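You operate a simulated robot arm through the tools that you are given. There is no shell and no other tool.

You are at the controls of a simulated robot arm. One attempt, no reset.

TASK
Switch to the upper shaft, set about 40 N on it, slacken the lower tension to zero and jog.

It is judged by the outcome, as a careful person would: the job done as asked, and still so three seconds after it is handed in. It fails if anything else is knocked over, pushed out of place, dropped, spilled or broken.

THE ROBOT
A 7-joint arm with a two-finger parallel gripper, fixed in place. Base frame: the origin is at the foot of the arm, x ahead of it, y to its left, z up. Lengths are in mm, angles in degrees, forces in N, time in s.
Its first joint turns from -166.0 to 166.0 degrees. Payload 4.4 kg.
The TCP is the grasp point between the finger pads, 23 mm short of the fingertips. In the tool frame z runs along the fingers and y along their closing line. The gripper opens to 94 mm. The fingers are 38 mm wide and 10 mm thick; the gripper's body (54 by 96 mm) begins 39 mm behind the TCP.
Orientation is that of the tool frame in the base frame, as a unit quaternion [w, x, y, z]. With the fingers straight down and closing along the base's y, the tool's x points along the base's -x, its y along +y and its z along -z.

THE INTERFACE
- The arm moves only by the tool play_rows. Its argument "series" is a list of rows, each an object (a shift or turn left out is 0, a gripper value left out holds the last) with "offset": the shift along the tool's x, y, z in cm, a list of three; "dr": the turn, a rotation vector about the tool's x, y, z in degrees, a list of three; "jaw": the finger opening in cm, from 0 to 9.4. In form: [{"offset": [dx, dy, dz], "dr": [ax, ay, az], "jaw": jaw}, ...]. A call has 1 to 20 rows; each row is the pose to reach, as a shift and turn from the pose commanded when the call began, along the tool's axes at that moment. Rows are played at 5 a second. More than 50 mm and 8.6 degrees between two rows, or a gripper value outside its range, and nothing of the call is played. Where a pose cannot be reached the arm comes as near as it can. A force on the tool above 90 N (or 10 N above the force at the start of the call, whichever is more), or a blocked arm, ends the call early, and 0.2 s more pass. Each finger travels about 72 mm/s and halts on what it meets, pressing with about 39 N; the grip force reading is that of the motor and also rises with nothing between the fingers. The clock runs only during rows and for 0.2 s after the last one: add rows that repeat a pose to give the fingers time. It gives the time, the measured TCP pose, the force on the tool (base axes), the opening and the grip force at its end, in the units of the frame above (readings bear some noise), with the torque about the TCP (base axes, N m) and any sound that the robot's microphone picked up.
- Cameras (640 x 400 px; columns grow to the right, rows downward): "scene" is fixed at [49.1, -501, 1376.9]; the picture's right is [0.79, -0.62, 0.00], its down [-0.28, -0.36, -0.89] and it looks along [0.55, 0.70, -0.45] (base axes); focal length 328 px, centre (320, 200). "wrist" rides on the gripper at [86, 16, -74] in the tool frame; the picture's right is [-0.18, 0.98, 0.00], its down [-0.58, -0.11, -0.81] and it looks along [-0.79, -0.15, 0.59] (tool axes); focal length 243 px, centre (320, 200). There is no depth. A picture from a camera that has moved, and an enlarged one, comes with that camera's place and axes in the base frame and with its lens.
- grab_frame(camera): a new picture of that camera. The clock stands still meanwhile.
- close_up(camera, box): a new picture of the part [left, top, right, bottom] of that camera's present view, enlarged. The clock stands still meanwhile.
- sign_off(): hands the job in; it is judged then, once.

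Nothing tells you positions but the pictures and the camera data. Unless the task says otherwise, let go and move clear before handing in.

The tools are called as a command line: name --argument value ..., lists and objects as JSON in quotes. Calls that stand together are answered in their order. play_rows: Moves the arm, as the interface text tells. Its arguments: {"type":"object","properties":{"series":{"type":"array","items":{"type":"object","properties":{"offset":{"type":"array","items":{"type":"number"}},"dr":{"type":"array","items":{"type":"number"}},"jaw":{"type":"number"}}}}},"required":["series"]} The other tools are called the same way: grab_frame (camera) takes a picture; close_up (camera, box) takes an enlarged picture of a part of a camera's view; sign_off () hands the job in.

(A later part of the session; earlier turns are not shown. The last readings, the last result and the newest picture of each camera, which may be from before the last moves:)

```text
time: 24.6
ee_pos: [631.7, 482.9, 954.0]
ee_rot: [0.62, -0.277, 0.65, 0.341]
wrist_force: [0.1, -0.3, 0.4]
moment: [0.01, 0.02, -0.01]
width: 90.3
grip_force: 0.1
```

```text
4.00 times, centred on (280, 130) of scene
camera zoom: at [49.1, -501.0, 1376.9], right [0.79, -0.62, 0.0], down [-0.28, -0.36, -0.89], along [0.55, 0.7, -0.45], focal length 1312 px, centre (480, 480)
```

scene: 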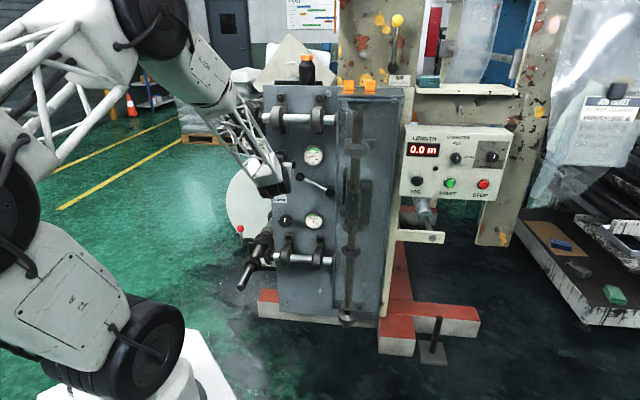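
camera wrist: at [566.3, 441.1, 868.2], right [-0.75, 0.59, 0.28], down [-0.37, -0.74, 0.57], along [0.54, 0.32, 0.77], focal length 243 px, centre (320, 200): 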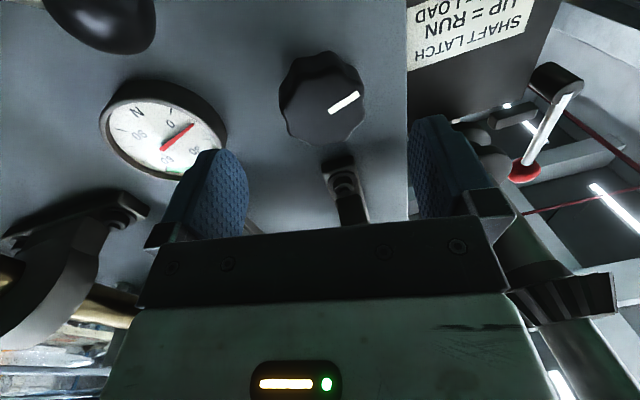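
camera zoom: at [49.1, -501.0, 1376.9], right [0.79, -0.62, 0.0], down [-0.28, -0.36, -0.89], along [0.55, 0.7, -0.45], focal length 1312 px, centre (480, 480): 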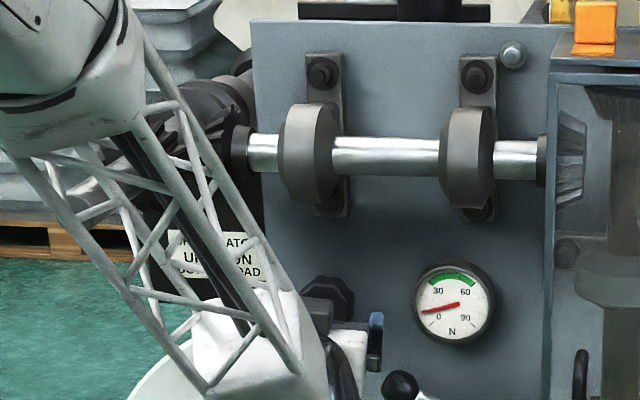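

The knob is centred between the fingers to within about 2 mm. I'll move in around it with the tips stopping short of the panel.

play_rows --series '[{"offset": [0.1, 0.2, 1.5]}, {"offset": [0.15, 0.25, 3.0]}, {"offset": [0.15, 0.25, 4.5]}, {"offset": [0.15, 0.25, 5.7]}, {"offset": [0.15, 0.25, 6.7]}, {"offset": [0.15, 0.25, 6.7]}]'

grab_frame --camera "wrist"

grab_frame --camera "scene"

close_up --camera "scene" --box '[200, 80, 360, 180]'

```text
time: 26.0
ee_pos: [671.9, 538.0, 952.8]
ee_rot: [0.619, -0.275, 0.651, 0.342]
wrist_force: [0.6, -0.4, -0.2]
moment: [0.01, 0.0, 0.0]
width: 90.1
grip_force: 0.0
```

```text
taken
camera wrist: at [605.4, 494.8, 867.3], right [-0.75, 0.59, 0.28], down [-0.37, -0.74, 0.57], along [0.55, 0.32, 0.77], focal length 243 px, centre (320, 200)
```

wrist: 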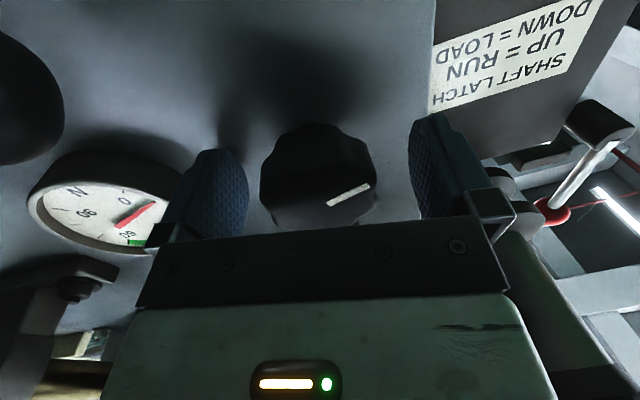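

```text
taken
```

scene: 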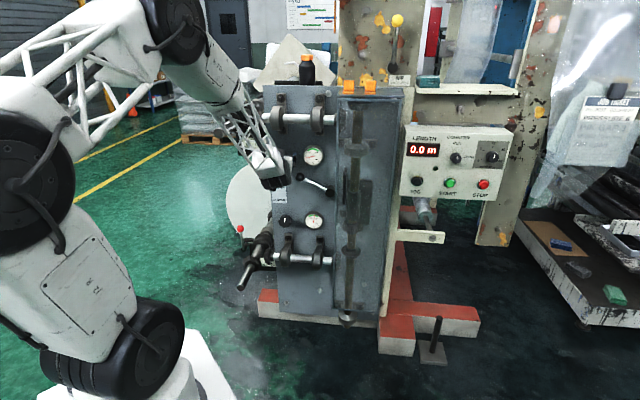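

```text
4.00 times, centred on (280, 130) of scene
camera zoom: at [49.1, -501.0, 1376.9], right [0.79, -0.62, 0.0], down [-0.28, -0.36, -0.89], along [0.55, 0.7, -0.45], focal length 1312 px, centre (480, 480)
```

zoom: 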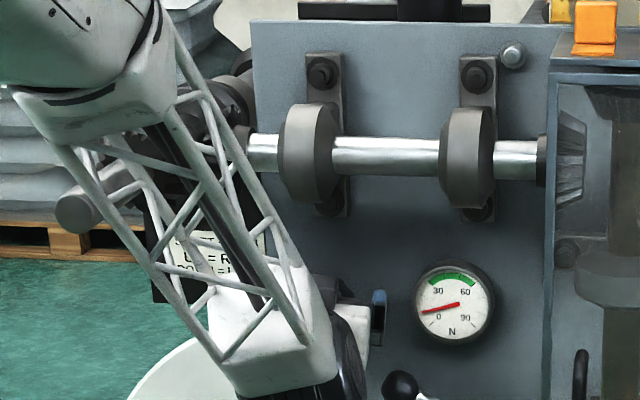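

The fingers straddle the knob with no contact. The shaft end sits behind the forearm without touching it. I'll close on the knob.

play_rows --series '[{"jaw": 6.5}, {"jaw": 5.0}, {"jaw": 4.0}, {"jaw": 4.0}]'

grab_frame --camera "wrist"

```text
time: 27.0
ee_pos: [672.2, 536.3, 953.2]
ee_rot: [0.62, -0.275, 0.651, 0.341]
wrist_force: [35.8, -12.2, -5.1]
moment: [-0.13, 0.15, -0.82]
width: 52.1
grip_force: 45.1
```

```text
taken
camera wrist: at [606.4, 494.0, 867.1], right [-0.75, 0.59, 0.29], down [-0.37, -0.74, 0.57], along [0.55, 0.32, 0.77], focal length 243 px, centre (320, 200)
```

wrist: 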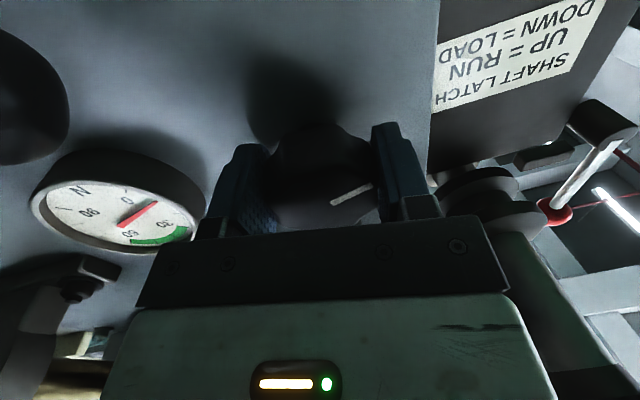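

The knob is gripped at 52 mm with a slight sideways offset. I'll correct by about 1 mm and turn 20° clockwise as a first test.

play_rows --series '[{"offset": [0, -0.12, 0], "dr": [0, 0, 0]}, {"offset": [0, -0.12, 0], "dr": [0, 0, 5]}, {"offset": [0, -0.12, 0], "dr": [0, 0, 10]}, {"offset": [0, -0.12, 0], "dr": [0, 0, 15]}, {"offset": [0, -0.12, 0], "dr": [0, 0, 20]}, {"offset": [0, -0.12, 0], "dr": [0, 0, 20]}]'

close_up --camera "scene" --box '[200, 80, 360, 180]'

grab_frame --camera "wrist"

```text
time: 28.4
ee_pos: [670.9, 536.6, 952.3]
ee_rot: [0.55, -0.158, 0.689, 0.444]
wrist_force: [5.7, -24.1, -6.8]
moment: [-0.21, 0.25, -0.53]
width: 51.8
grip_force: 45.2
```

```text
4.00 times, centred on (280, 130) of scene
camera zoom: at [49.1, -501.0, 1376.9], right [0.79, -0.62, 0.0], down [-0.28, -0.36, -0.89], along [0.55, 0.7, -0.45], focal length 1312 px, centre (480, 480)
```

zoom: 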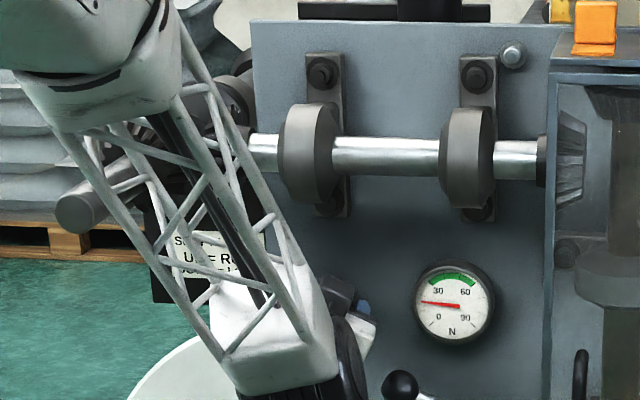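

```text
taken
camera wrist: at [584.5, 511.5, 880.5], right [-0.63, 0.5, 0.6], down [-0.22, -0.85, 0.47], along [0.74, 0.17, 0.65], focal length 243 px, centre (320, 200)
```

wrist: 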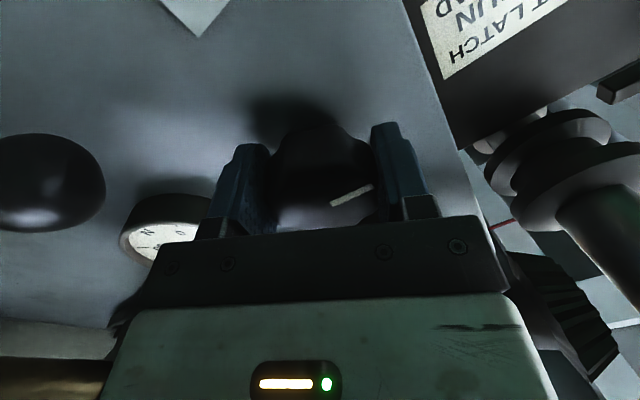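

The needle follows the knob. I'll read the gauge closely and calibrate.

close_up --camera "scene" --box '[297, 145, 329, 165]'

close_up --camera "scene" --box '[298, 210, 330, 230]'

```text
16.00 times, centred on (313, 155) of scene
camera zoom: at [49.1, -501.0, 1376.9], right [0.79, -0.62, 0.0], down [-0.28, -0.36, -0.89], along [0.55, 0.7, -0.45], focal length 5250 px, centre (432, 920)
```

zoom: 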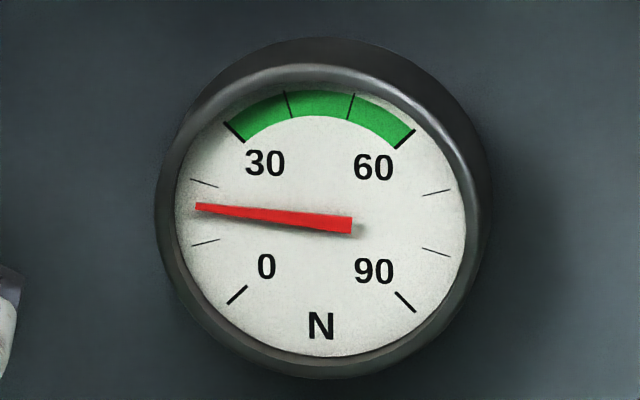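

```text
16.00 times, centred on (314, 220) of scene
camera zoom: at [49.1, -501.0, 1376.9], right [0.79, -0.62, 0.0], down [-0.28, -0.36, -0.89], along [0.55, 0.7, -0.45], focal length 5250 px, centre (416, -120)
```

zoom: 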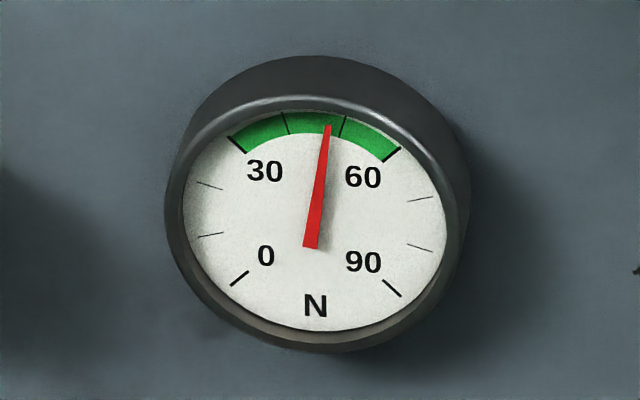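

Upper gauge reads about 16 N and lower about 47 N, with ticks every 10 N and about 3°/N. It needs about 72° more; I'll turn 60° and re-read.

play_rows --series '[{"offset": [-0.03, -0.05, 0], "dr": [0, 0, 6]}, {"offset": [-0.03, -0.05, 0], "dr": [0, 0, 12]}, {"offset": [-0.03, -0.05, 0], "dr": [0, 0, 18]}, {"offset": [-0.03, -0.05, 0], "dr": [0, 0, 24]}, {"offset": [-0.03, -0.05, 0], "dr": [0, 0, 30]}, {"offset": [-0.03, -0.05, 0], "dr": [0, 0, 36]}, {"offset": [-0.03, -0.05, 0], "dr": [0, 0, 42]}, {"offset": [-0.03, -0.05, 0], "dr": [0, 0, 48]}, {"offset": [-0.03, -0.05, 0], "dr": [0, 0, 54]}, {"offset": [-0.03, -0.05, 0], "dr": [0, 0, 60]}, {"offset": [-0.03, -0.05, 0], "dr": [0, 0, 60]}]'

close_up --camera "scene" --box '[297, 145, 329, 165]'

grab_frame --camera "scene"

grab_frame --camera "wrist"

```text
time: 30.8
ee_pos: [672.1, 538.2, 954.5]
ee_rot: [0.254, 0.207, 0.675, 0.661]
wrist_force: [-25.6, 2.8, 32.5]
moment: [0.23, -0.21, -0.01]
width: 51.1
grip_force: 45.0
```

```text
16.00 times, centred on (313, 155) of scene
camera zoom: at [49.1, -501.0, 1376.9], right [0.79, -0.62, 0.0], down [-0.28, -0.36, -0.89], along [0.55, 0.7, -0.45], focal length 5250 px, centre (432, 920)
```

zoom: 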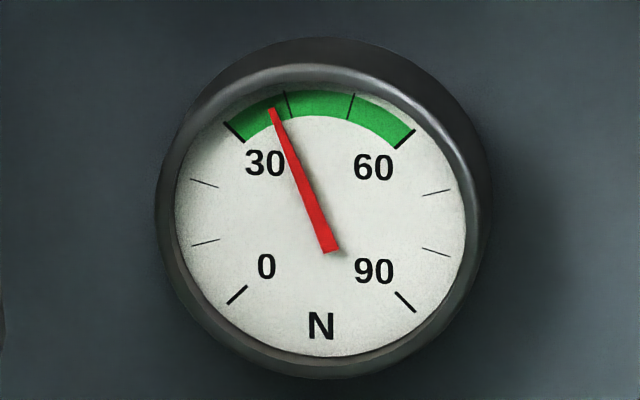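

```text
taken
```

scene: 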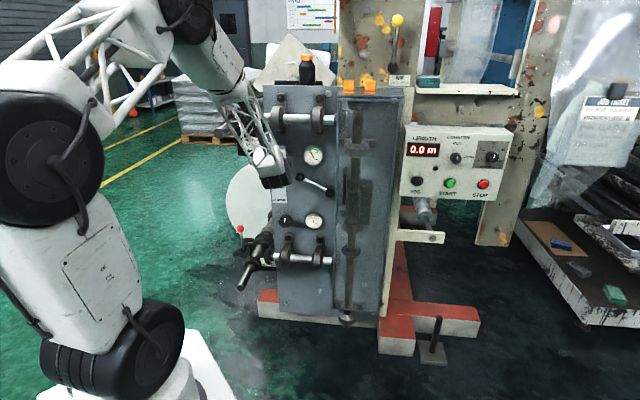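

```text
taken
camera wrist: at [557.7, 532.8, 963.0], right [0.09, -0.07, 0.99], down [-0.04, -1.0, -0.07], along [1.0, -0.03, -0.09], focal length 243 px, centre (320, 200)
```

wrist: 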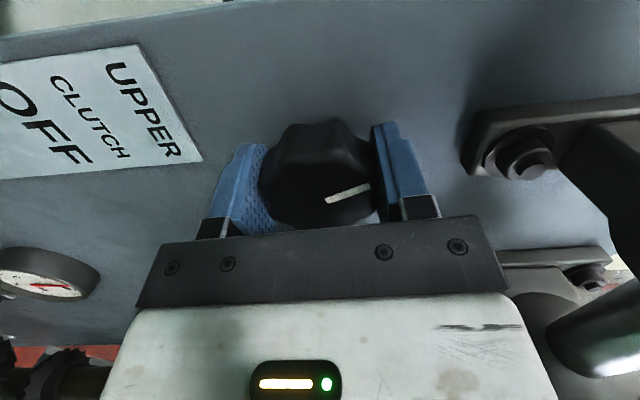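

It reads about 37 N. I'll add another 9° with a small recentring.

play_rows --series '[{"offset": [0.05, 0.08, 0], "dr": [0, 0, 3]}, {"offset": [0.05, 0.08, 0], "dr": [0, 0, 6]}, {"offset": [0.05, 0.08, 0], "dr": [0, 0, 9]}, {"offset": [0.05, 0.08, 0], "dr": [0, 0, 9]}]'

close_up --camera "scene" --box '[297, 145, 329, 165]'

```text
time: 31.8
ee_pos: [671.8, 538.1, 955.8]
ee_rot: [0.203, 0.26, 0.656, 0.679]
wrist_force: [-9.3, -29.3, 43.4]
moment: [0.35, -0.35, -0.22]
width: 51.0
grip_force: 44.5
```

```text
16.00 times, centred on (313, 155) of scene
camera zoom: at [49.1, -501.0, 1376.9], right [0.79, -0.62, 0.0], down [-0.28, -0.36, -0.89], along [0.55, 0.7, -0.45], focal length 5250 px, centre (432, 920)
```

zoom: 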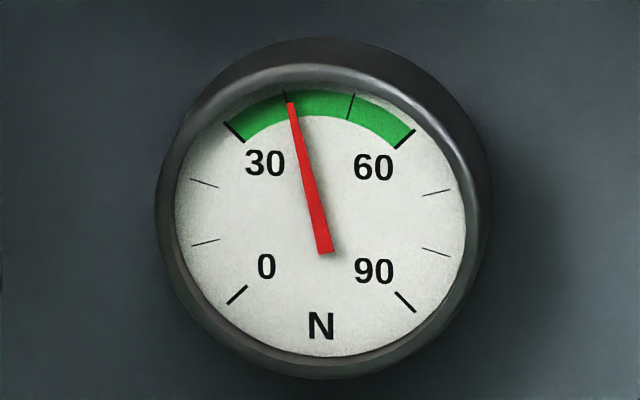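

The needle is right on 40 N. I'll release the knob, back straight out and verify.

play_rows --series '[{"jaw": 5.6}, {"jaw": 7.0}, {"jaw": 9.0}, {"jaw": 9.0}, {"offset": [0, 0, -2]}, {"offset": [0, 0, -5]}, {"offset": [0, 0, -9]}, {"offset": [0, 0, -13]}, {"offset": [0, 0, -13]}]'

close_up --camera "scene" --box '[297, 145, 329, 165]'

grab_frame --camera "scene"

grab_frame --camera "wrist"

```text
time: 33.8
ee_pos: [589.5, 435.1, 952.7]
ee_rot: [0.203, 0.26, 0.657, 0.678]
wrist_force: [0.6, 1.0, 0.7]
moment: [0.0, -0.01, 0.03]
width: 90.1
grip_force: 0.2
```

```text
16.00 times, centred on (313, 155) of scene
camera zoom: at [49.1, -501.0, 1376.9], right [0.79, -0.62, 0.0], down [-0.28, -0.36, -0.89], along [0.55, 0.7, -0.45], focal length 5250 px, centre (432, 920)
```

zoom: 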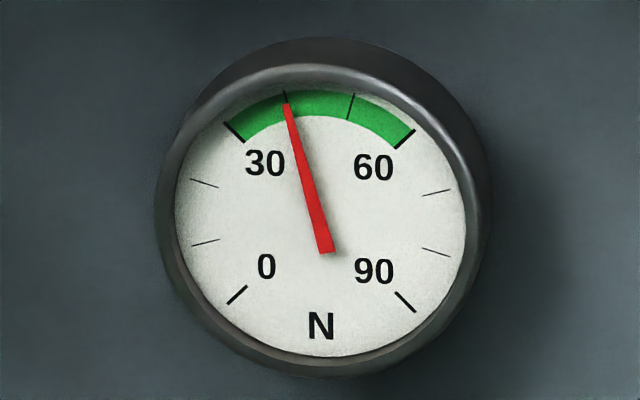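

```text
taken
```

scene: 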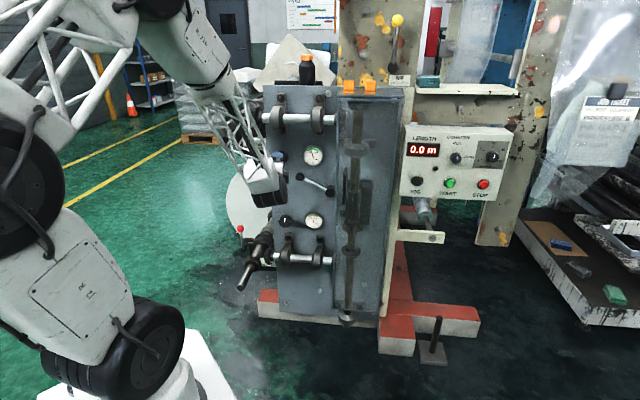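

```text
taken
camera wrist: at [476.8, 428.6, 974.3], right [0.21, -0.17, 0.96], down [-0.05, -0.99, -0.16], along [0.98, -0.02, -0.22], focal length 243 px, centre (320, 200)
```

wrist: 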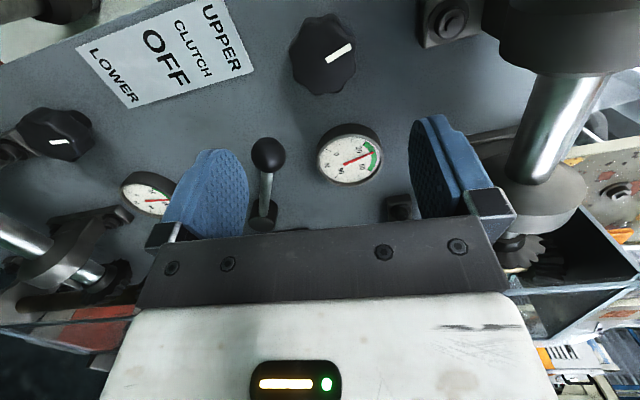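

The upper tension holds at 40 N. Next is the lower knob: I'll move down in front of it at U≈199, z≈662, keeping the distance from the panel.

play_rows --series '[{"offset": [-0.355, -3.61, 0]}, {"offset": [-0.71, -7.22, 0]}, {"offset": [-1.065, -10.83, 0]}, {"offset": [-1.42, -14.44, 0]}, {"offset": [-1.775, -18.05, 0]}, {"offset": [-2.13, -21.66, 0]}, {"offset": [-2.485, -25.27, 0]}, {"offset": [-2.84, -28.87, 0]}, {"offset": [-2.84, -28.87, 0]}]'

grab_frame --camera "scene"

grab_frame --camera "wrist"

```text
time: 35.8
ee_pos: [596.5, 433.8, 662.9]
ee_rot: [0.203, 0.26, 0.658, 0.678]
wrist_force: [0.4, 1.4, 0.4]
moment: [0.0, -0.03, -0.01]
width: 90.1
grip_force: 0.1
```

```text
taken
```

scene: 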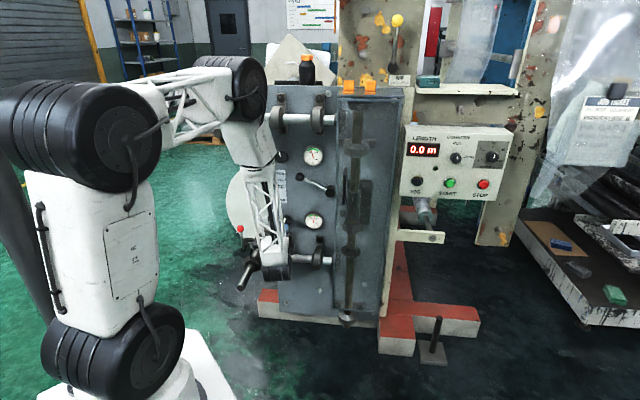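

```text
taken
camera wrist: at [483.5, 427.6, 684.1], right [0.21, -0.17, 0.96], down [-0.05, -0.99, -0.16], along [0.98, -0.02, -0.22], focal length 243 px, centre (320, 200)
```

wrist: 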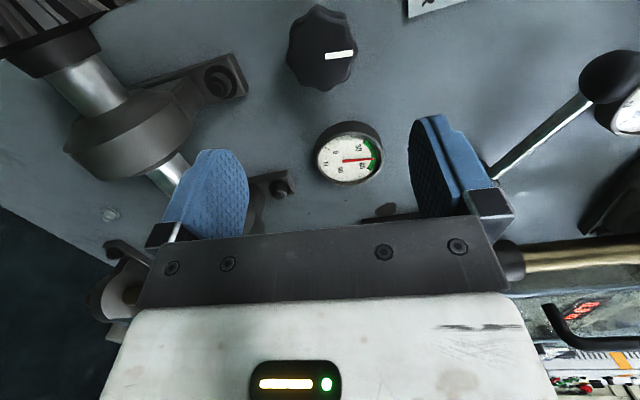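

The lower knob is at about U=198.5, z=664. I'll approach in two stages and watch the elbow and shaft clearance.

play_rows --series '[{"offset": [0.15, 0.05, 1.5]}, {"offset": [0.3, 0.1, 3.0]}, {"offset": [0.33, 0.12, 4.5]}, {"offset": [0.33, 0.12, 6.0]}, {"offset": [0.33, 0.12, 7.0]}, {"offset": [0.33, 0.12, 7.0]}]'

grab_frame --camera "scene"

grab_frame --camera "wrist"

close_up --camera "scene" --box '[180, 40, 340, 140]'

```text
time: 37.2
ee_pos: [634.6, 489.8, 664.3]
ee_rot: [0.202, 0.259, 0.658, 0.677]
wrist_force: [0.2, -0.4, -0.6]
moment: [-0.01, -0.02, -0.01]
width: 89.9
grip_force: 0.0
```

```text
taken
```

scene: 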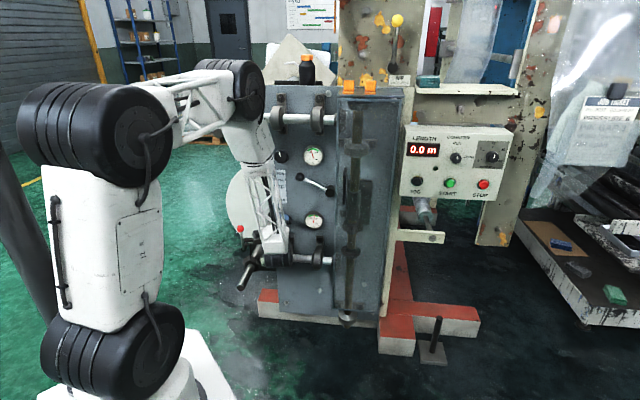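

```text
taken
camera wrist: at [522.5, 484.0, 686.7], right [0.21, -0.17, 0.96], down [-0.05, -0.99, -0.16], along [0.98, -0.02, -0.22], focal length 243 px, centre (320, 200)
```

wrist: 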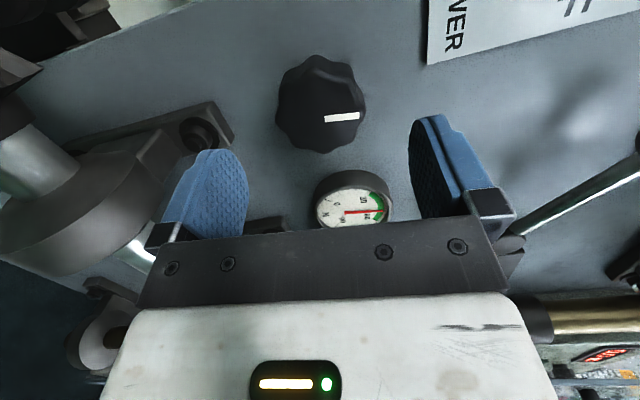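

```text
4.00 times, centred on (260, 90) of scene
camera zoom: at [49.1, -501.0, 1376.9], right [0.79, -0.62, 0.0], down [-0.28, -0.36, -0.89], along [0.55, 0.7, -0.45], focal length 1312 px, centre (560, 640)
```

zoom: 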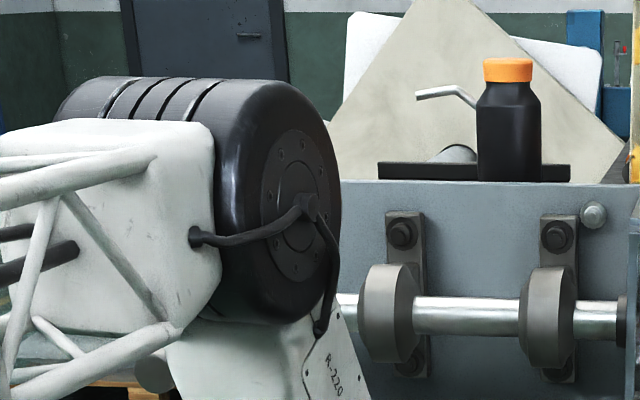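

Clearance is good and the knob is centred at U≈197, z≈665. I'll finish the approach and close on it.

play_rows --series '[{"offset": [0, 0, 1.5]}, {"offset": [0, 0.05, 3.0]}, {"offset": [0, 0.05, 4.5]}, {"offset": [0, 0.05, 5.5]}, {"offset": [0, 0.05, 6.1]}, {"offset": [0, 0.05, 6.1]}, {"offset": [0, 0.05, 6.1], "jaw": 6.5}, {"offset": [0, 0.05, 6.1], "jaw": 5.0}, {"offset": [0, 0.05, 6.1], "jaw": 4.0}, {"offset": [0, 0.05, 6.1], "jaw": 4.0}]'

grab_frame --camera "scene"

grab_frame --camera "wrist"

```text
time: 39.4
ee_pos: [672.2, 539.2, 664.6]
ee_rot: [0.203, 0.259, 0.657, 0.678]
wrist_force: [0.6, 4.9, -11.9]
moment: [-0.01, 0.03, 0.02]
width: 51.3
grip_force: 45.1
```

```text
taken
```

scene: 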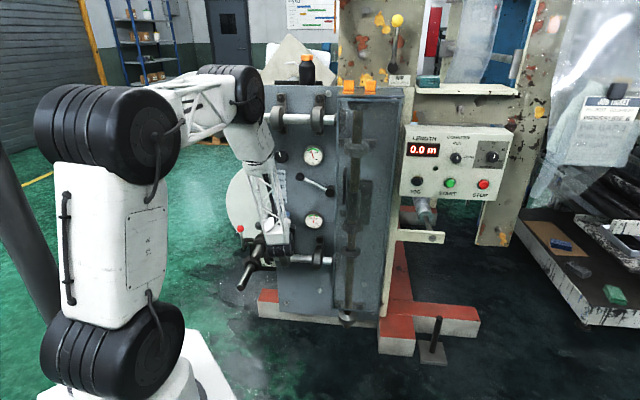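

```text
taken
camera wrist: at [560.0, 532.8, 687.1], right [0.21, -0.17, 0.96], down [-0.05, -0.99, -0.16], along [0.98, -0.02, -0.22], focal length 243 px, centre (320, 200)
```

wrist: 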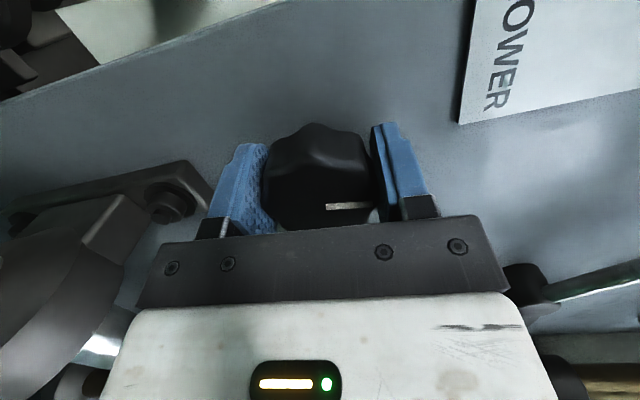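

The knob is gripped and well centred. I'll turn counter-clockwise 72° first.

play_rows --series '[{"dr": [0, 0, -6]}, {"dr": [0, 0, -12]}, {"dr": [0, 0, -18]}, {"dr": [0, 0, -24]}, {"dr": [0, 0, -30]}, {"dr": [0, 0, -36]}, {"dr": [0, 0, -42]}, {"dr": [0, 0, -48]}, {"dr": [0, 0, -54]}, {"dr": [0, 0, -60]}, {"dr": [0, 0, -66]}, {"dr": [0, 0, -72]}, {"dr": [0, 0, -72]}]'

close_up --camera "scene" --box '[298, 210, 330, 230]'

grab_frame --camera "scene"

```text
time: 42.2
ee_pos: [671.8, 537.5, 664.4]
ee_rot: [0.562, -0.176, 0.685, 0.429]
wrist_force: [25.8, -31.8, -35.3]
moment: [-0.33, 0.26, -0.62]
width: 51.5
grip_force: 45.2
```

```text
16.00 times, centred on (314, 220) of scene
camera zoom: at [49.1, -501.0, 1376.9], right [0.79, -0.62, 0.0], down [-0.28, -0.36, -0.89], along [0.55, 0.7, -0.45], focal length 5250 px, centre (416, -120)
```

zoom: 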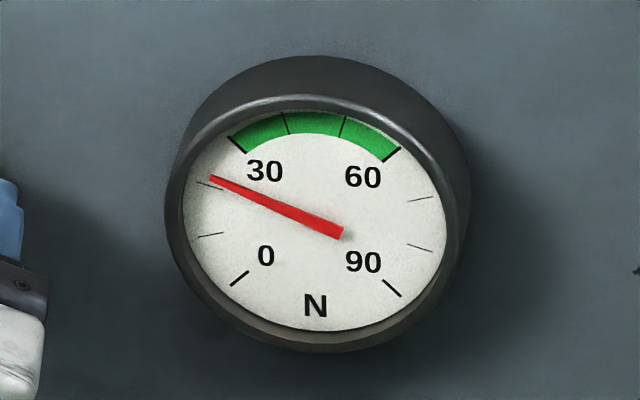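

```text
taken
```

scene: 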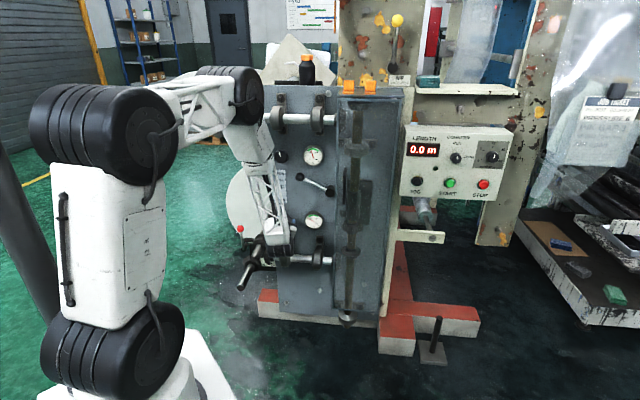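

It reads about 22 N. I'll release in place, roll the wrist back +75° and regrip.

play_rows --series '[{"jaw": 5.6}, {"jaw": 7.2}, {"offset": [0.02, -0.06, 0], "jaw": 9.0}, {"offset": [0.03, -0.12, 0], "jaw": 9.0}, {"offset": [0.03, -0.12, 0], "dr": [0, 0, 7.5]}, {"offset": [0.03, -0.12, 0], "dr": [0, 0, 15]}, {"offset": [0.03, -0.12, 0], "dr": [0, 0, 22.5]}, {"offset": [0.03, -0.12, 0], "dr": [0, 0, 30]}, {"offset": [0.03, -0.12, 0], "dr": [0, 0, 37.5]}, {"offset": [0.03, -0.12, 0], "dr": [0, 0, 45]}, {"offset": [0.03, -0.12, 0], "dr": [0, 0, 52.5]}, {"offset": [0.03, -0.12, 0], "dr": [0, 0, 60]}, {"offset": [0.03, -0.12, 0], "dr": [0, 0, 67.5]}, {"offset": [0.03, -0.12, 0], "dr": [0, 0, 75]}, {"offset": [0.03, -0.12, 0], "dr": [0, 0, 75]}]'

grab_frame --camera "wrist"

close_up --camera "scene" --box '[298, 210, 330, 230]'

```text
time: 45.4
ee_pos: [674.6, 538.3, 664.3]
ee_rot: [0.184, 0.277, 0.651, 0.682]
wrist_force: [-0.1, -0.3, 0.7]
moment: [-0.02, 0.0, -0.03]
width: 90.0
grip_force: 0.0
```

```text
taken
camera wrist: at [561.8, 531.5, 691.7], right [0.25, -0.2, 0.95], down [-0.06, -0.98, -0.19], along [0.97, -0.01, -0.26], focal length 243 px, centre (320, 200)
```

wrist: 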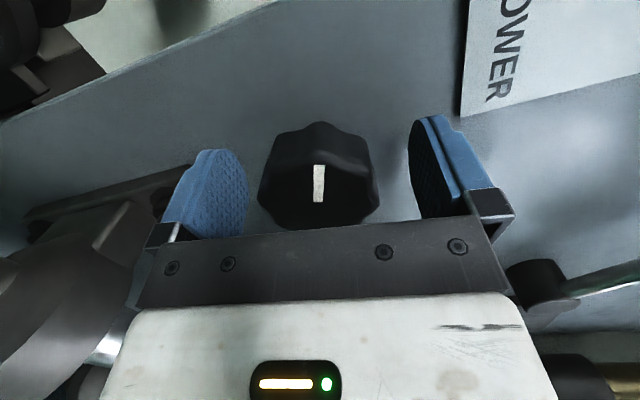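

```text
16.00 times, centred on (314, 220) of scene
camera zoom: at [49.1, -501.0, 1376.9], right [0.79, -0.62, 0.0], down [-0.28, -0.36, -0.89], along [0.55, 0.7, -0.45], focal length 5250 px, centre (416, -120)
```

zoom: 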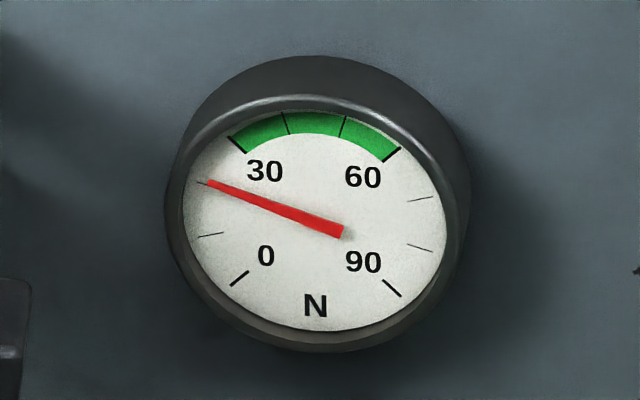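

It holds at about 20.5 N after releasing. I'll regrip and keep turning counter-clockwise.

play_rows --series '[{"jaw": 6.5}, {"jaw": 5.0}, {"jaw": 4.0}, {"jaw": 4.0}, {"dr": [0, 0, -6], "jaw": 4.0}, {"dr": [0, 0, -12]}, {"dr": [0, 0, -18]}, {"dr": [0, 0, -24]}, {"dr": [0, 0, -30]}, {"dr": [0, 0, -36]}, {"dr": [0, 0, -42]}, {"dr": [0, 0, -48]}, {"dr": [0, 0, -54]}, {"dr": [0, 0, -54]}]'

close_up --camera "scene" --box '[298, 210, 330, 230]'

grab_frame --camera "wrist"

```text
time: 48.4
ee_pos: [672.4, 538.8, 665.3]
ee_rot: [0.475, -0.048, 0.705, 0.524]
wrist_force: [0.1, 2.1, 3.9]
moment: [-0.33, 0.33, -0.2]
width: 51.6
grip_force: 45.5
```

```text
16.00 times, centred on (314, 220) of scene
camera zoom: at [49.1, -501.0, 1376.9], right [0.79, -0.62, 0.0], down [-0.28, -0.36, -0.89], along [0.55, 0.7, -0.45], focal length 5250 px, centre (416, -120)
```

zoom: 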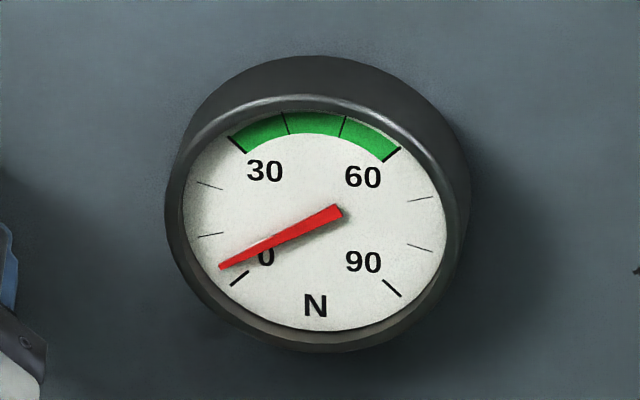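

```text
taken
camera wrist: at [571.2, 523.9, 611.9], right [-0.46, 0.36, 0.81], down [-0.12, -0.93, 0.34], along [0.88, 0.06, 0.47], focal length 243 px, centre (320, 200)
```

wrist: 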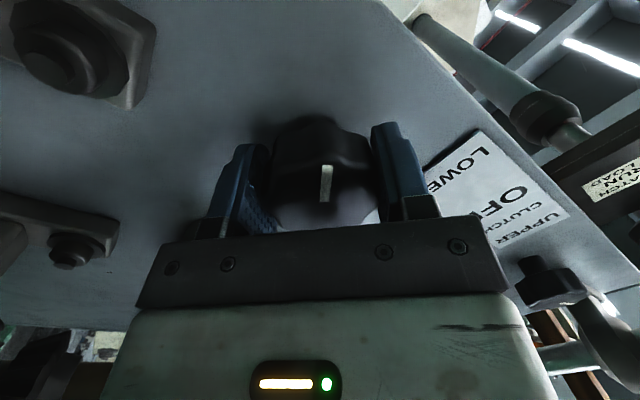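

It reads about 4 N. I'll turn about 14° more, gently, to reach zero.

play_rows --series '[{"dr": [0, 0, -3]}, {"dr": [0, 0, -6]}, {"dr": [0, 0, -9]}, {"dr": [0, 0, -12]}, {"dr": [0, 0, -14]}, {"dr": [0, 0, -14]}]'

close_up --camera "scene" --box '[298, 210, 330, 230]'

```text
time: 49.8
ee_pos: [672.6, 537.7, 664.7]
ee_rot: [0.536, -0.134, 0.694, 0.462]
wrist_force: [14.2, 6.7, -9.7]
moment: [-0.05, 0.86, -0.45]
width: 51.9
grip_force: 44.4
```

```text
16.00 times, centred on (314, 220) of scene
camera zoom: at [49.1, -501.0, 1376.9], right [0.79, -0.62, 0.0], down [-0.28, -0.36, -0.89], along [0.55, 0.7, -0.45], focal length 5250 px, centre (416, -120)
```

zoom: 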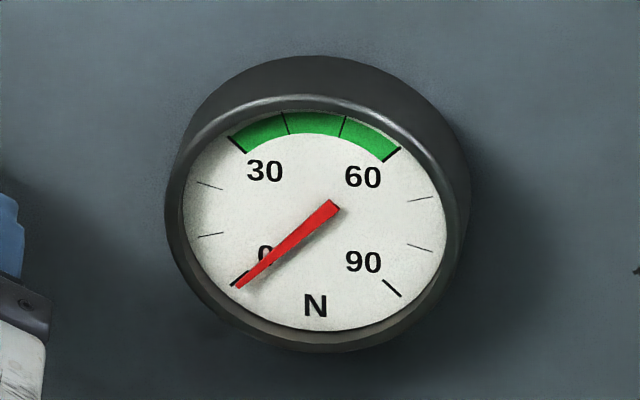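

The needle is on 0. I'll add a few degrees against the stop, release and back away, then check that it stays.

play_rows --series '[{"dr": [0, 0, -2]}, {"dr": [0, 0, -4]}, {"dr": [0, 0, -4]}, {"dr": [0, 0, -4], "jaw": 5.6}, {"dr": [0, 0, -4], "jaw": 7.2}, {"dr": [0, 0, -4], "jaw": 9.0}, {"dr": [0, 0, -4], "jaw": 9.0}, {"offset": [0, 0, -2], "dr": [0, 0, -4]}, {"offset": [0, 0, -5], "dr": [0, 0, -4]}, {"offset": [0, 0, -9], "dr": [0, 0, -4]}, {"offset": [0, 0, -13], "dr": [0, 0, -4]}, {"offset": [0, 0, -13], "dr": [0, 0, -4]}]'

close_up --camera "scene" --box '[298, 210, 330, 230]'

grab_frame --camera "scene"

close_up --camera "scene" --box '[297, 145, 329, 165]'

grab_frame --camera "wrist"

```text
time: 52.4
ee_pos: [593.9, 435.2, 666.1]
ee_rot: [0.55, -0.158, 0.689, 0.445]
wrist_force: [0.1, 0.0, -0.8]
moment: [-0.01, -0.01, 0.01]
width: 90.1
grip_force: 0.1
```

```text
16.00 times, centred on (314, 220) of scene
camera zoom: at [49.1, -501.0, 1376.9], right [0.79, -0.62, 0.0], down [-0.28, -0.36, -0.89], along [0.55, 0.7, -0.45], focal length 5250 px, centre (416, -120)
```

zoom: 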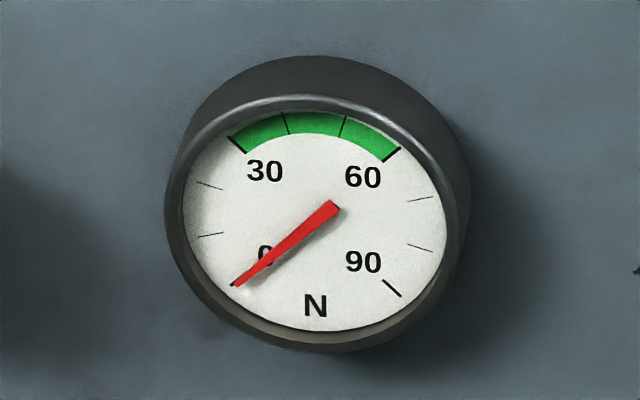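

```text
taken
```

scene: 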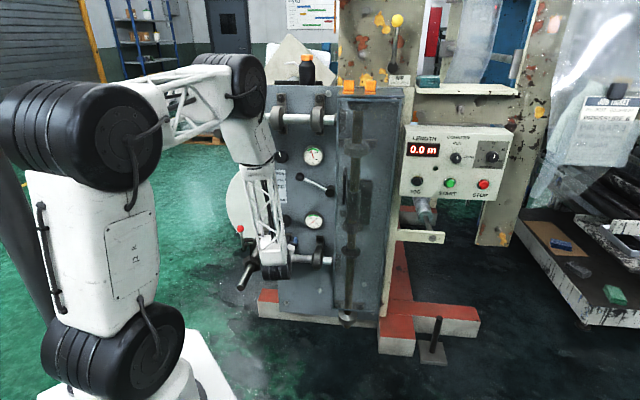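

```text
16.00 times, centred on (313, 155) of scene
camera zoom: at [49.1, -501.0, 1376.9], right [0.79, -0.62, 0.0], down [-0.28, -0.36, -0.89], along [0.55, 0.7, -0.45], focal length 5250 px, centre (432, 920)
```

zoom: 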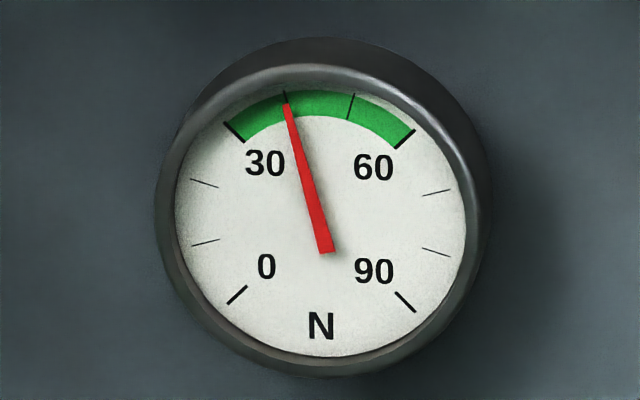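

```text
taken
camera wrist: at [506.9, 408.9, 593.9], right [-0.63, 0.5, 0.6], down [-0.22, -0.85, 0.47], along [0.74, 0.17, 0.65], focal length 243 px, centre (320, 200)
```

wrist: 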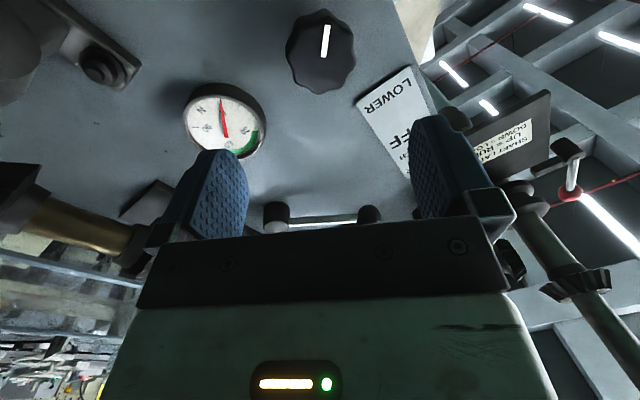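

Lower tension is at 0, upper at 40 N and the clutch at UPPER. For JOG I need the control box's depth and tilt, so I'll move right and back with the wrist camera facing that way.

play_rows --series '[{"offset": [-2.57, -0.6, -2.72], "dr": [0, 0, 6.9]}, {"offset": [-5.14, -1.2, -5.44], "dr": [0, 0, 13.8]}, {"offset": [-7.71, -1.8, -8.17], "dr": [0, 0, 20.7]}, {"offset": [-10.28, -2.4, -10.89], "dr": [0, 0, 27.6]}, {"offset": [-12.85, -3.0, -10.89], "dr": [0, 0, 34.5]}, {"offset": [-15.42, -3.6, -10.89], "dr": [0, 0, 41.4]}, {"offset": [-17.99, -4.2, -10.89], "dr": [0, 0, 48.3]}, {"offset": [-20.56, -4.8, -10.89], "dr": [0, 0, 55.2]}, {"offset": [-23.13, -5.39, -10.89], "dr": [0, 0, 62]}, {"offset": [-23.13, -5.39, -10.89], "dr": [0, 0, 62]}]'

grab_frame --camera "wrist"

grab_frame --camera "scene"

```text
time: 54.6
ee_pos: [642.7, 257.2, 849.1]
ee_rot: [0.243, 0.22, 0.672, 0.664]
wrist_force: [0.9, 0.1, 0.0]
moment: [0.01, -0.03, 0.04]
width: 90.2
grip_force: 0.1
```

```text
taken
camera wrist: at [528.4, 252.3, 860.2], right [0.12, -0.09, 0.99], down [-0.04, -1.0, -0.09], along [0.99, -0.03, -0.12], focal length 243 px, centre (320, 200)
```

wrist: 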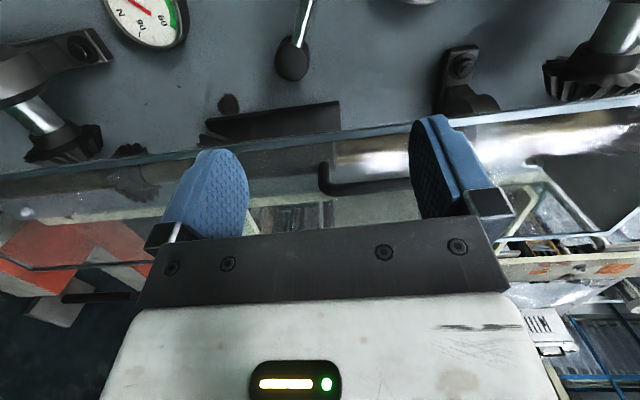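

```text
taken
```

scene: 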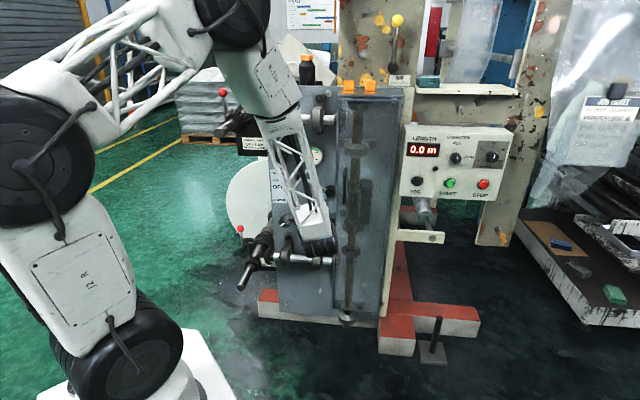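

The box is hidden behind the hand from here. I'll move right to about U=600, staying well back, and yaw 15° toward the box.

play_rows --series '[{"offset": [-3.61, -0.13, -1.2], "dr": [0.07, -2.1, 0]}, {"offset": [-7.23, -0.25, -2.4], "dr": [0.14, -4.3, 0]}, {"offset": [-10.84, -0.38, -3.6], "dr": [0.21, -6.4, 0]}, {"offset": [-14.46, -0.5, -4.5], "dr": [0.29, -8.6, 0]}, {"offset": [-18.07, -0.63, -5.04], "dr": [0.36, -10.7, 0]}, {"offset": [-21.69, -0.75, -5.04], "dr": [0.43, -12.9, 0]}, {"offset": [-25.3, -0.88, -5.04], "dr": [0.5, -15, 0]}, {"offset": [-25.3, -0.88, -5.04], "dr": [0.5, -15, 0]}]'

grab_frame --camera "wrist"

grab_frame --camera "scene"

```text
time: 56.4
ee_pos: [812.8, 59.5, 848.7]
ee_rot: [0.328, 0.305, 0.637, 0.628]
wrist_force: [0.2, 0.4, -0.5]
moment: [0.03, 0.03, 0.01]
width: 90.1
grip_force: 0.1
```

```text
taken
camera wrist: at [700.4, 85.0, 860.3], right [0.09, -0.12, 0.99], down [-0.3, -0.95, -0.09], along [0.95, -0.28, -0.12], focal length 243 px, centre (320, 200)
```

wrist: 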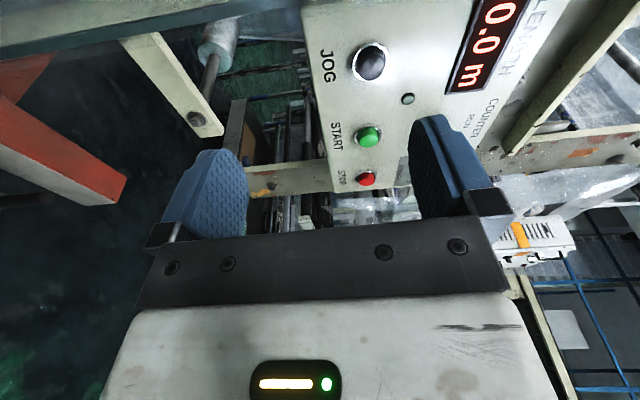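

```text
taken
```

scene: 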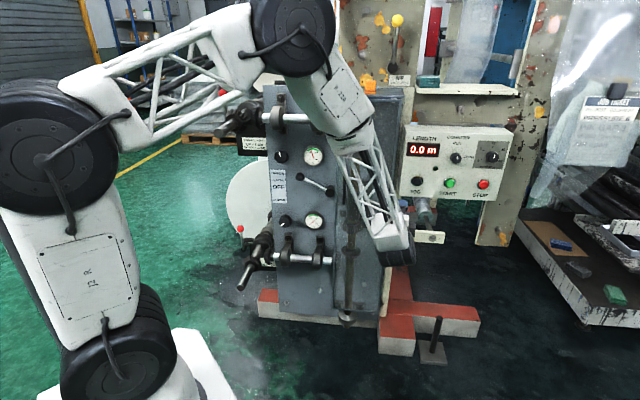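

The box is in view now. I'll zoom in to triangulate the buttons.

close_up --camera "wrist" --box '[290, 0, 546, 200]'

close_up --camera "scene" --box '[390, 120, 518, 200]'

```text
2.00 times, centred on (418, 100) of wrist
camera zoom: at [700.4, 85.0, 860.3], right [0.09, -0.12, 0.99], down [-0.3, -0.95, -0.09], along [0.95, -0.28, -0.12], focal length 485 px, centre (124, 400)
```

zoom: 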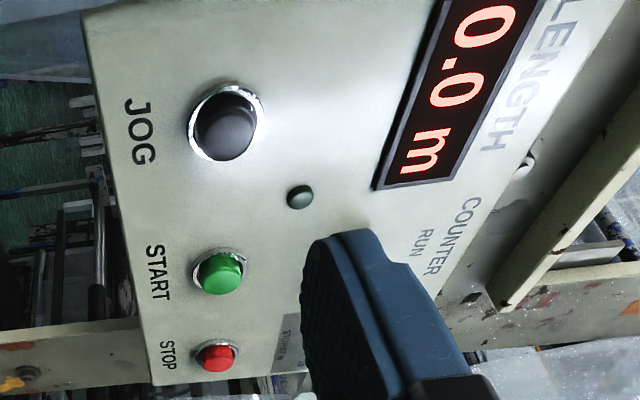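

```text
5.00 times, centred on (454, 160) of scene
camera zoom: at [49.1, -501.0, 1376.9], right [0.79, -0.62, 0.0], down [-0.28, -0.36, -0.89], along [0.55, 0.7, -0.45], focal length 1641 px, centre (-350, 400)
```

zoom: 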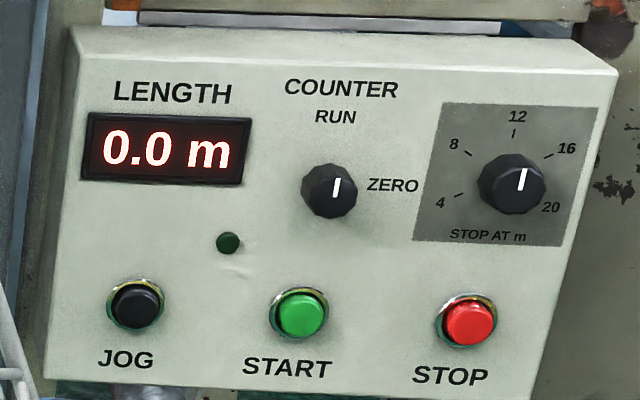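

JOG triangulates to about (1010, 147, 894), START to (1085, 62, 895) and STOP to (1167, -21, 895). That gives the box face an inward normal of about (0.73, 0.685, 0). I'll close the fingers and line up in front of JOG, still about 100 mm short.

play_rows --series '[{"offset": [-1.3, 0.86, 1.5], "dr": [-0.04, 1.3, 0], "jaw": 6}, {"offset": [-2.6, 1.71, 3.0], "dr": [-0.08, 2.6, 0], "jaw": 3}, {"offset": [-3.9, 2.57, 4.5], "dr": [-0.12, 3.8, 0], "jaw": 0}, {"offset": [-5.2, 3.42, 6.0], "dr": [-0.16, 5.1, 0], "jaw": 0}, {"offset": [-6.51, 4.28, 7.48], "dr": [-0.2, 6.4, 0], "jaw": 0}, {"offset": [-6.51, 4.28, 7.48], "dr": [-0.2, 6.4, 0], "jaw": 0}, {"offset": [-6.51, 4.28, 7.48], "dr": [-0.2, 6.4, 0], "jaw": 0}]'

grab_frame --camera "wrist"

grab_frame --camera "scene"

```text
time: 58.0
ee_pos: [910.0, 56.1, 895.6]
ee_rot: [0.293, 0.269, 0.653, 0.644]
wrist_force: [-0.6, 0.3, 0.3]
moment: [0.01, -0.02, -0.02]
width: 0.1
grip_force: 38.7
```

```text
taken
camera wrist: at [795.1, 68.2, 906.2], right [0.1, -0.11, 0.99], down [-0.19, -0.98, -0.09], along [0.98, -0.18, -0.12], focal length 243 px, centre (320, 200)
```

wrist: 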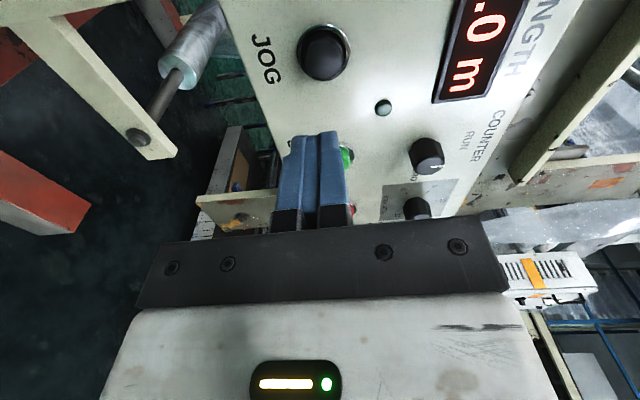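

```text
taken
```

scene: 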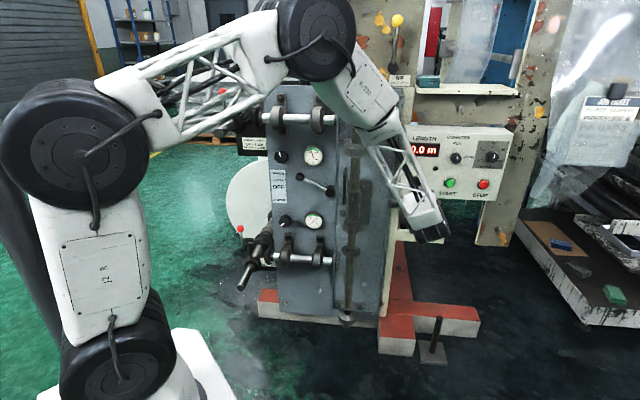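

The fingers line up with JOG to within a couple of mm. I'll advance to just short of the button.

play_rows --series '[{"offset": [0, 0, 2.5]}, {"offset": [0, 0, 5.0]}, {"offset": [0, 0, 7.0]}, {"offset": [0, 0, 8.5]}, {"offset": [0, 0, 8.5]}]'

grab_frame --camera "wrist"

close_up --camera "scene" --box '[370, 110, 530, 210]'

```text
time: 59.2
ee_pos: [969.4, 113.4, 896.0]
ee_rot: [0.293, 0.269, 0.653, 0.645]
wrist_force: [0.2, -0.5, 0.6]
moment: [0.01, 0.01, 0.0]
width: 0.1
grip_force: 39.0
```

```text
taken
camera wrist: at [856.7, 125.9, 907.1], right [0.1, -0.11, 0.99], down [-0.19, -0.98, -0.09], along [0.98, -0.18, -0.12], focal length 243 px, centre (320, 200)
```

wrist: 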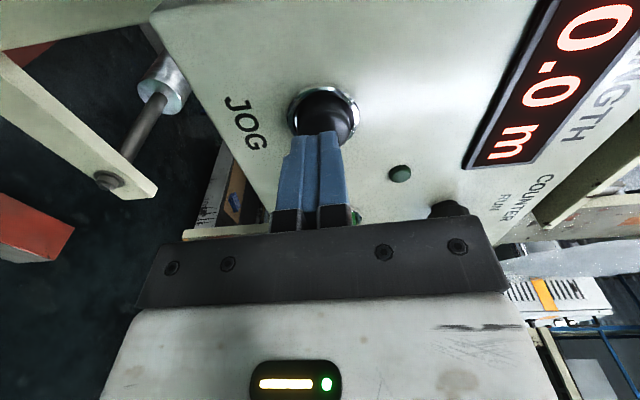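

```text
4.00 times, centred on (450, 160) of scene
camera zoom: at [49.1, -501.0, 1376.9], right [0.79, -0.62, 0.0], down [-0.28, -0.36, -0.89], along [0.55, 0.7, -0.45], focal length 1312 px, centre (-200, 360)
```

zoom: 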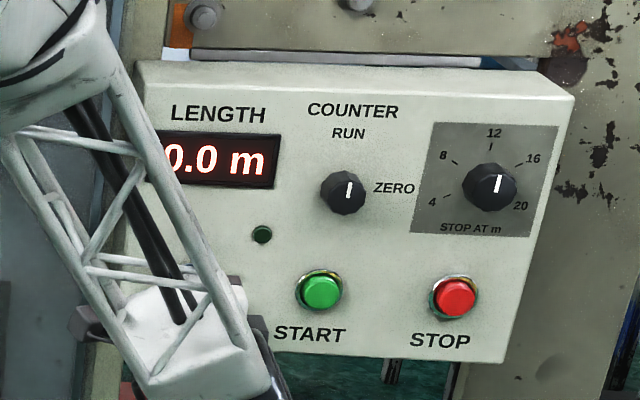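

The fingertips are about 20 mm from the JOG cap and centred. I'll press slowly.

play_rows --series '[{"offset": [0, 0, 0.6]}, {"offset": [0, 0, 1.2]}, {"offset": [0, 0, 1.6]}, {"offset": [0, 0, 2.0]}]'

grab_frame --camera "wrist"

```text
time: 60.2
ee_pos: [984.8, 127.2, 894.3]
ee_rot: [0.293, 0.27, 0.653, 0.644]
wrist_force: [-31.0, -12.1, 5.8]
moment: [0.11, -0.15, 0.36]
width: 0.0
grip_force: 39.0
heard: click
```

```text
taken
camera wrist: at [871.1, 139.4, 906.0], right [0.1, -0.11, 0.99], down [-0.19, -0.98, -0.09], along [0.98, -0.18, -0.12], focal length 243 px, centre (320, 200)
```

wrist: 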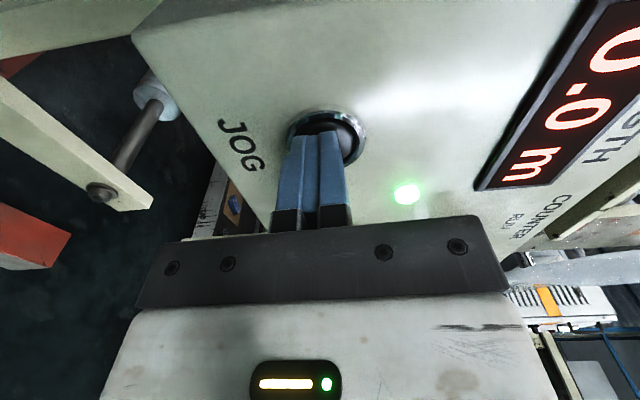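

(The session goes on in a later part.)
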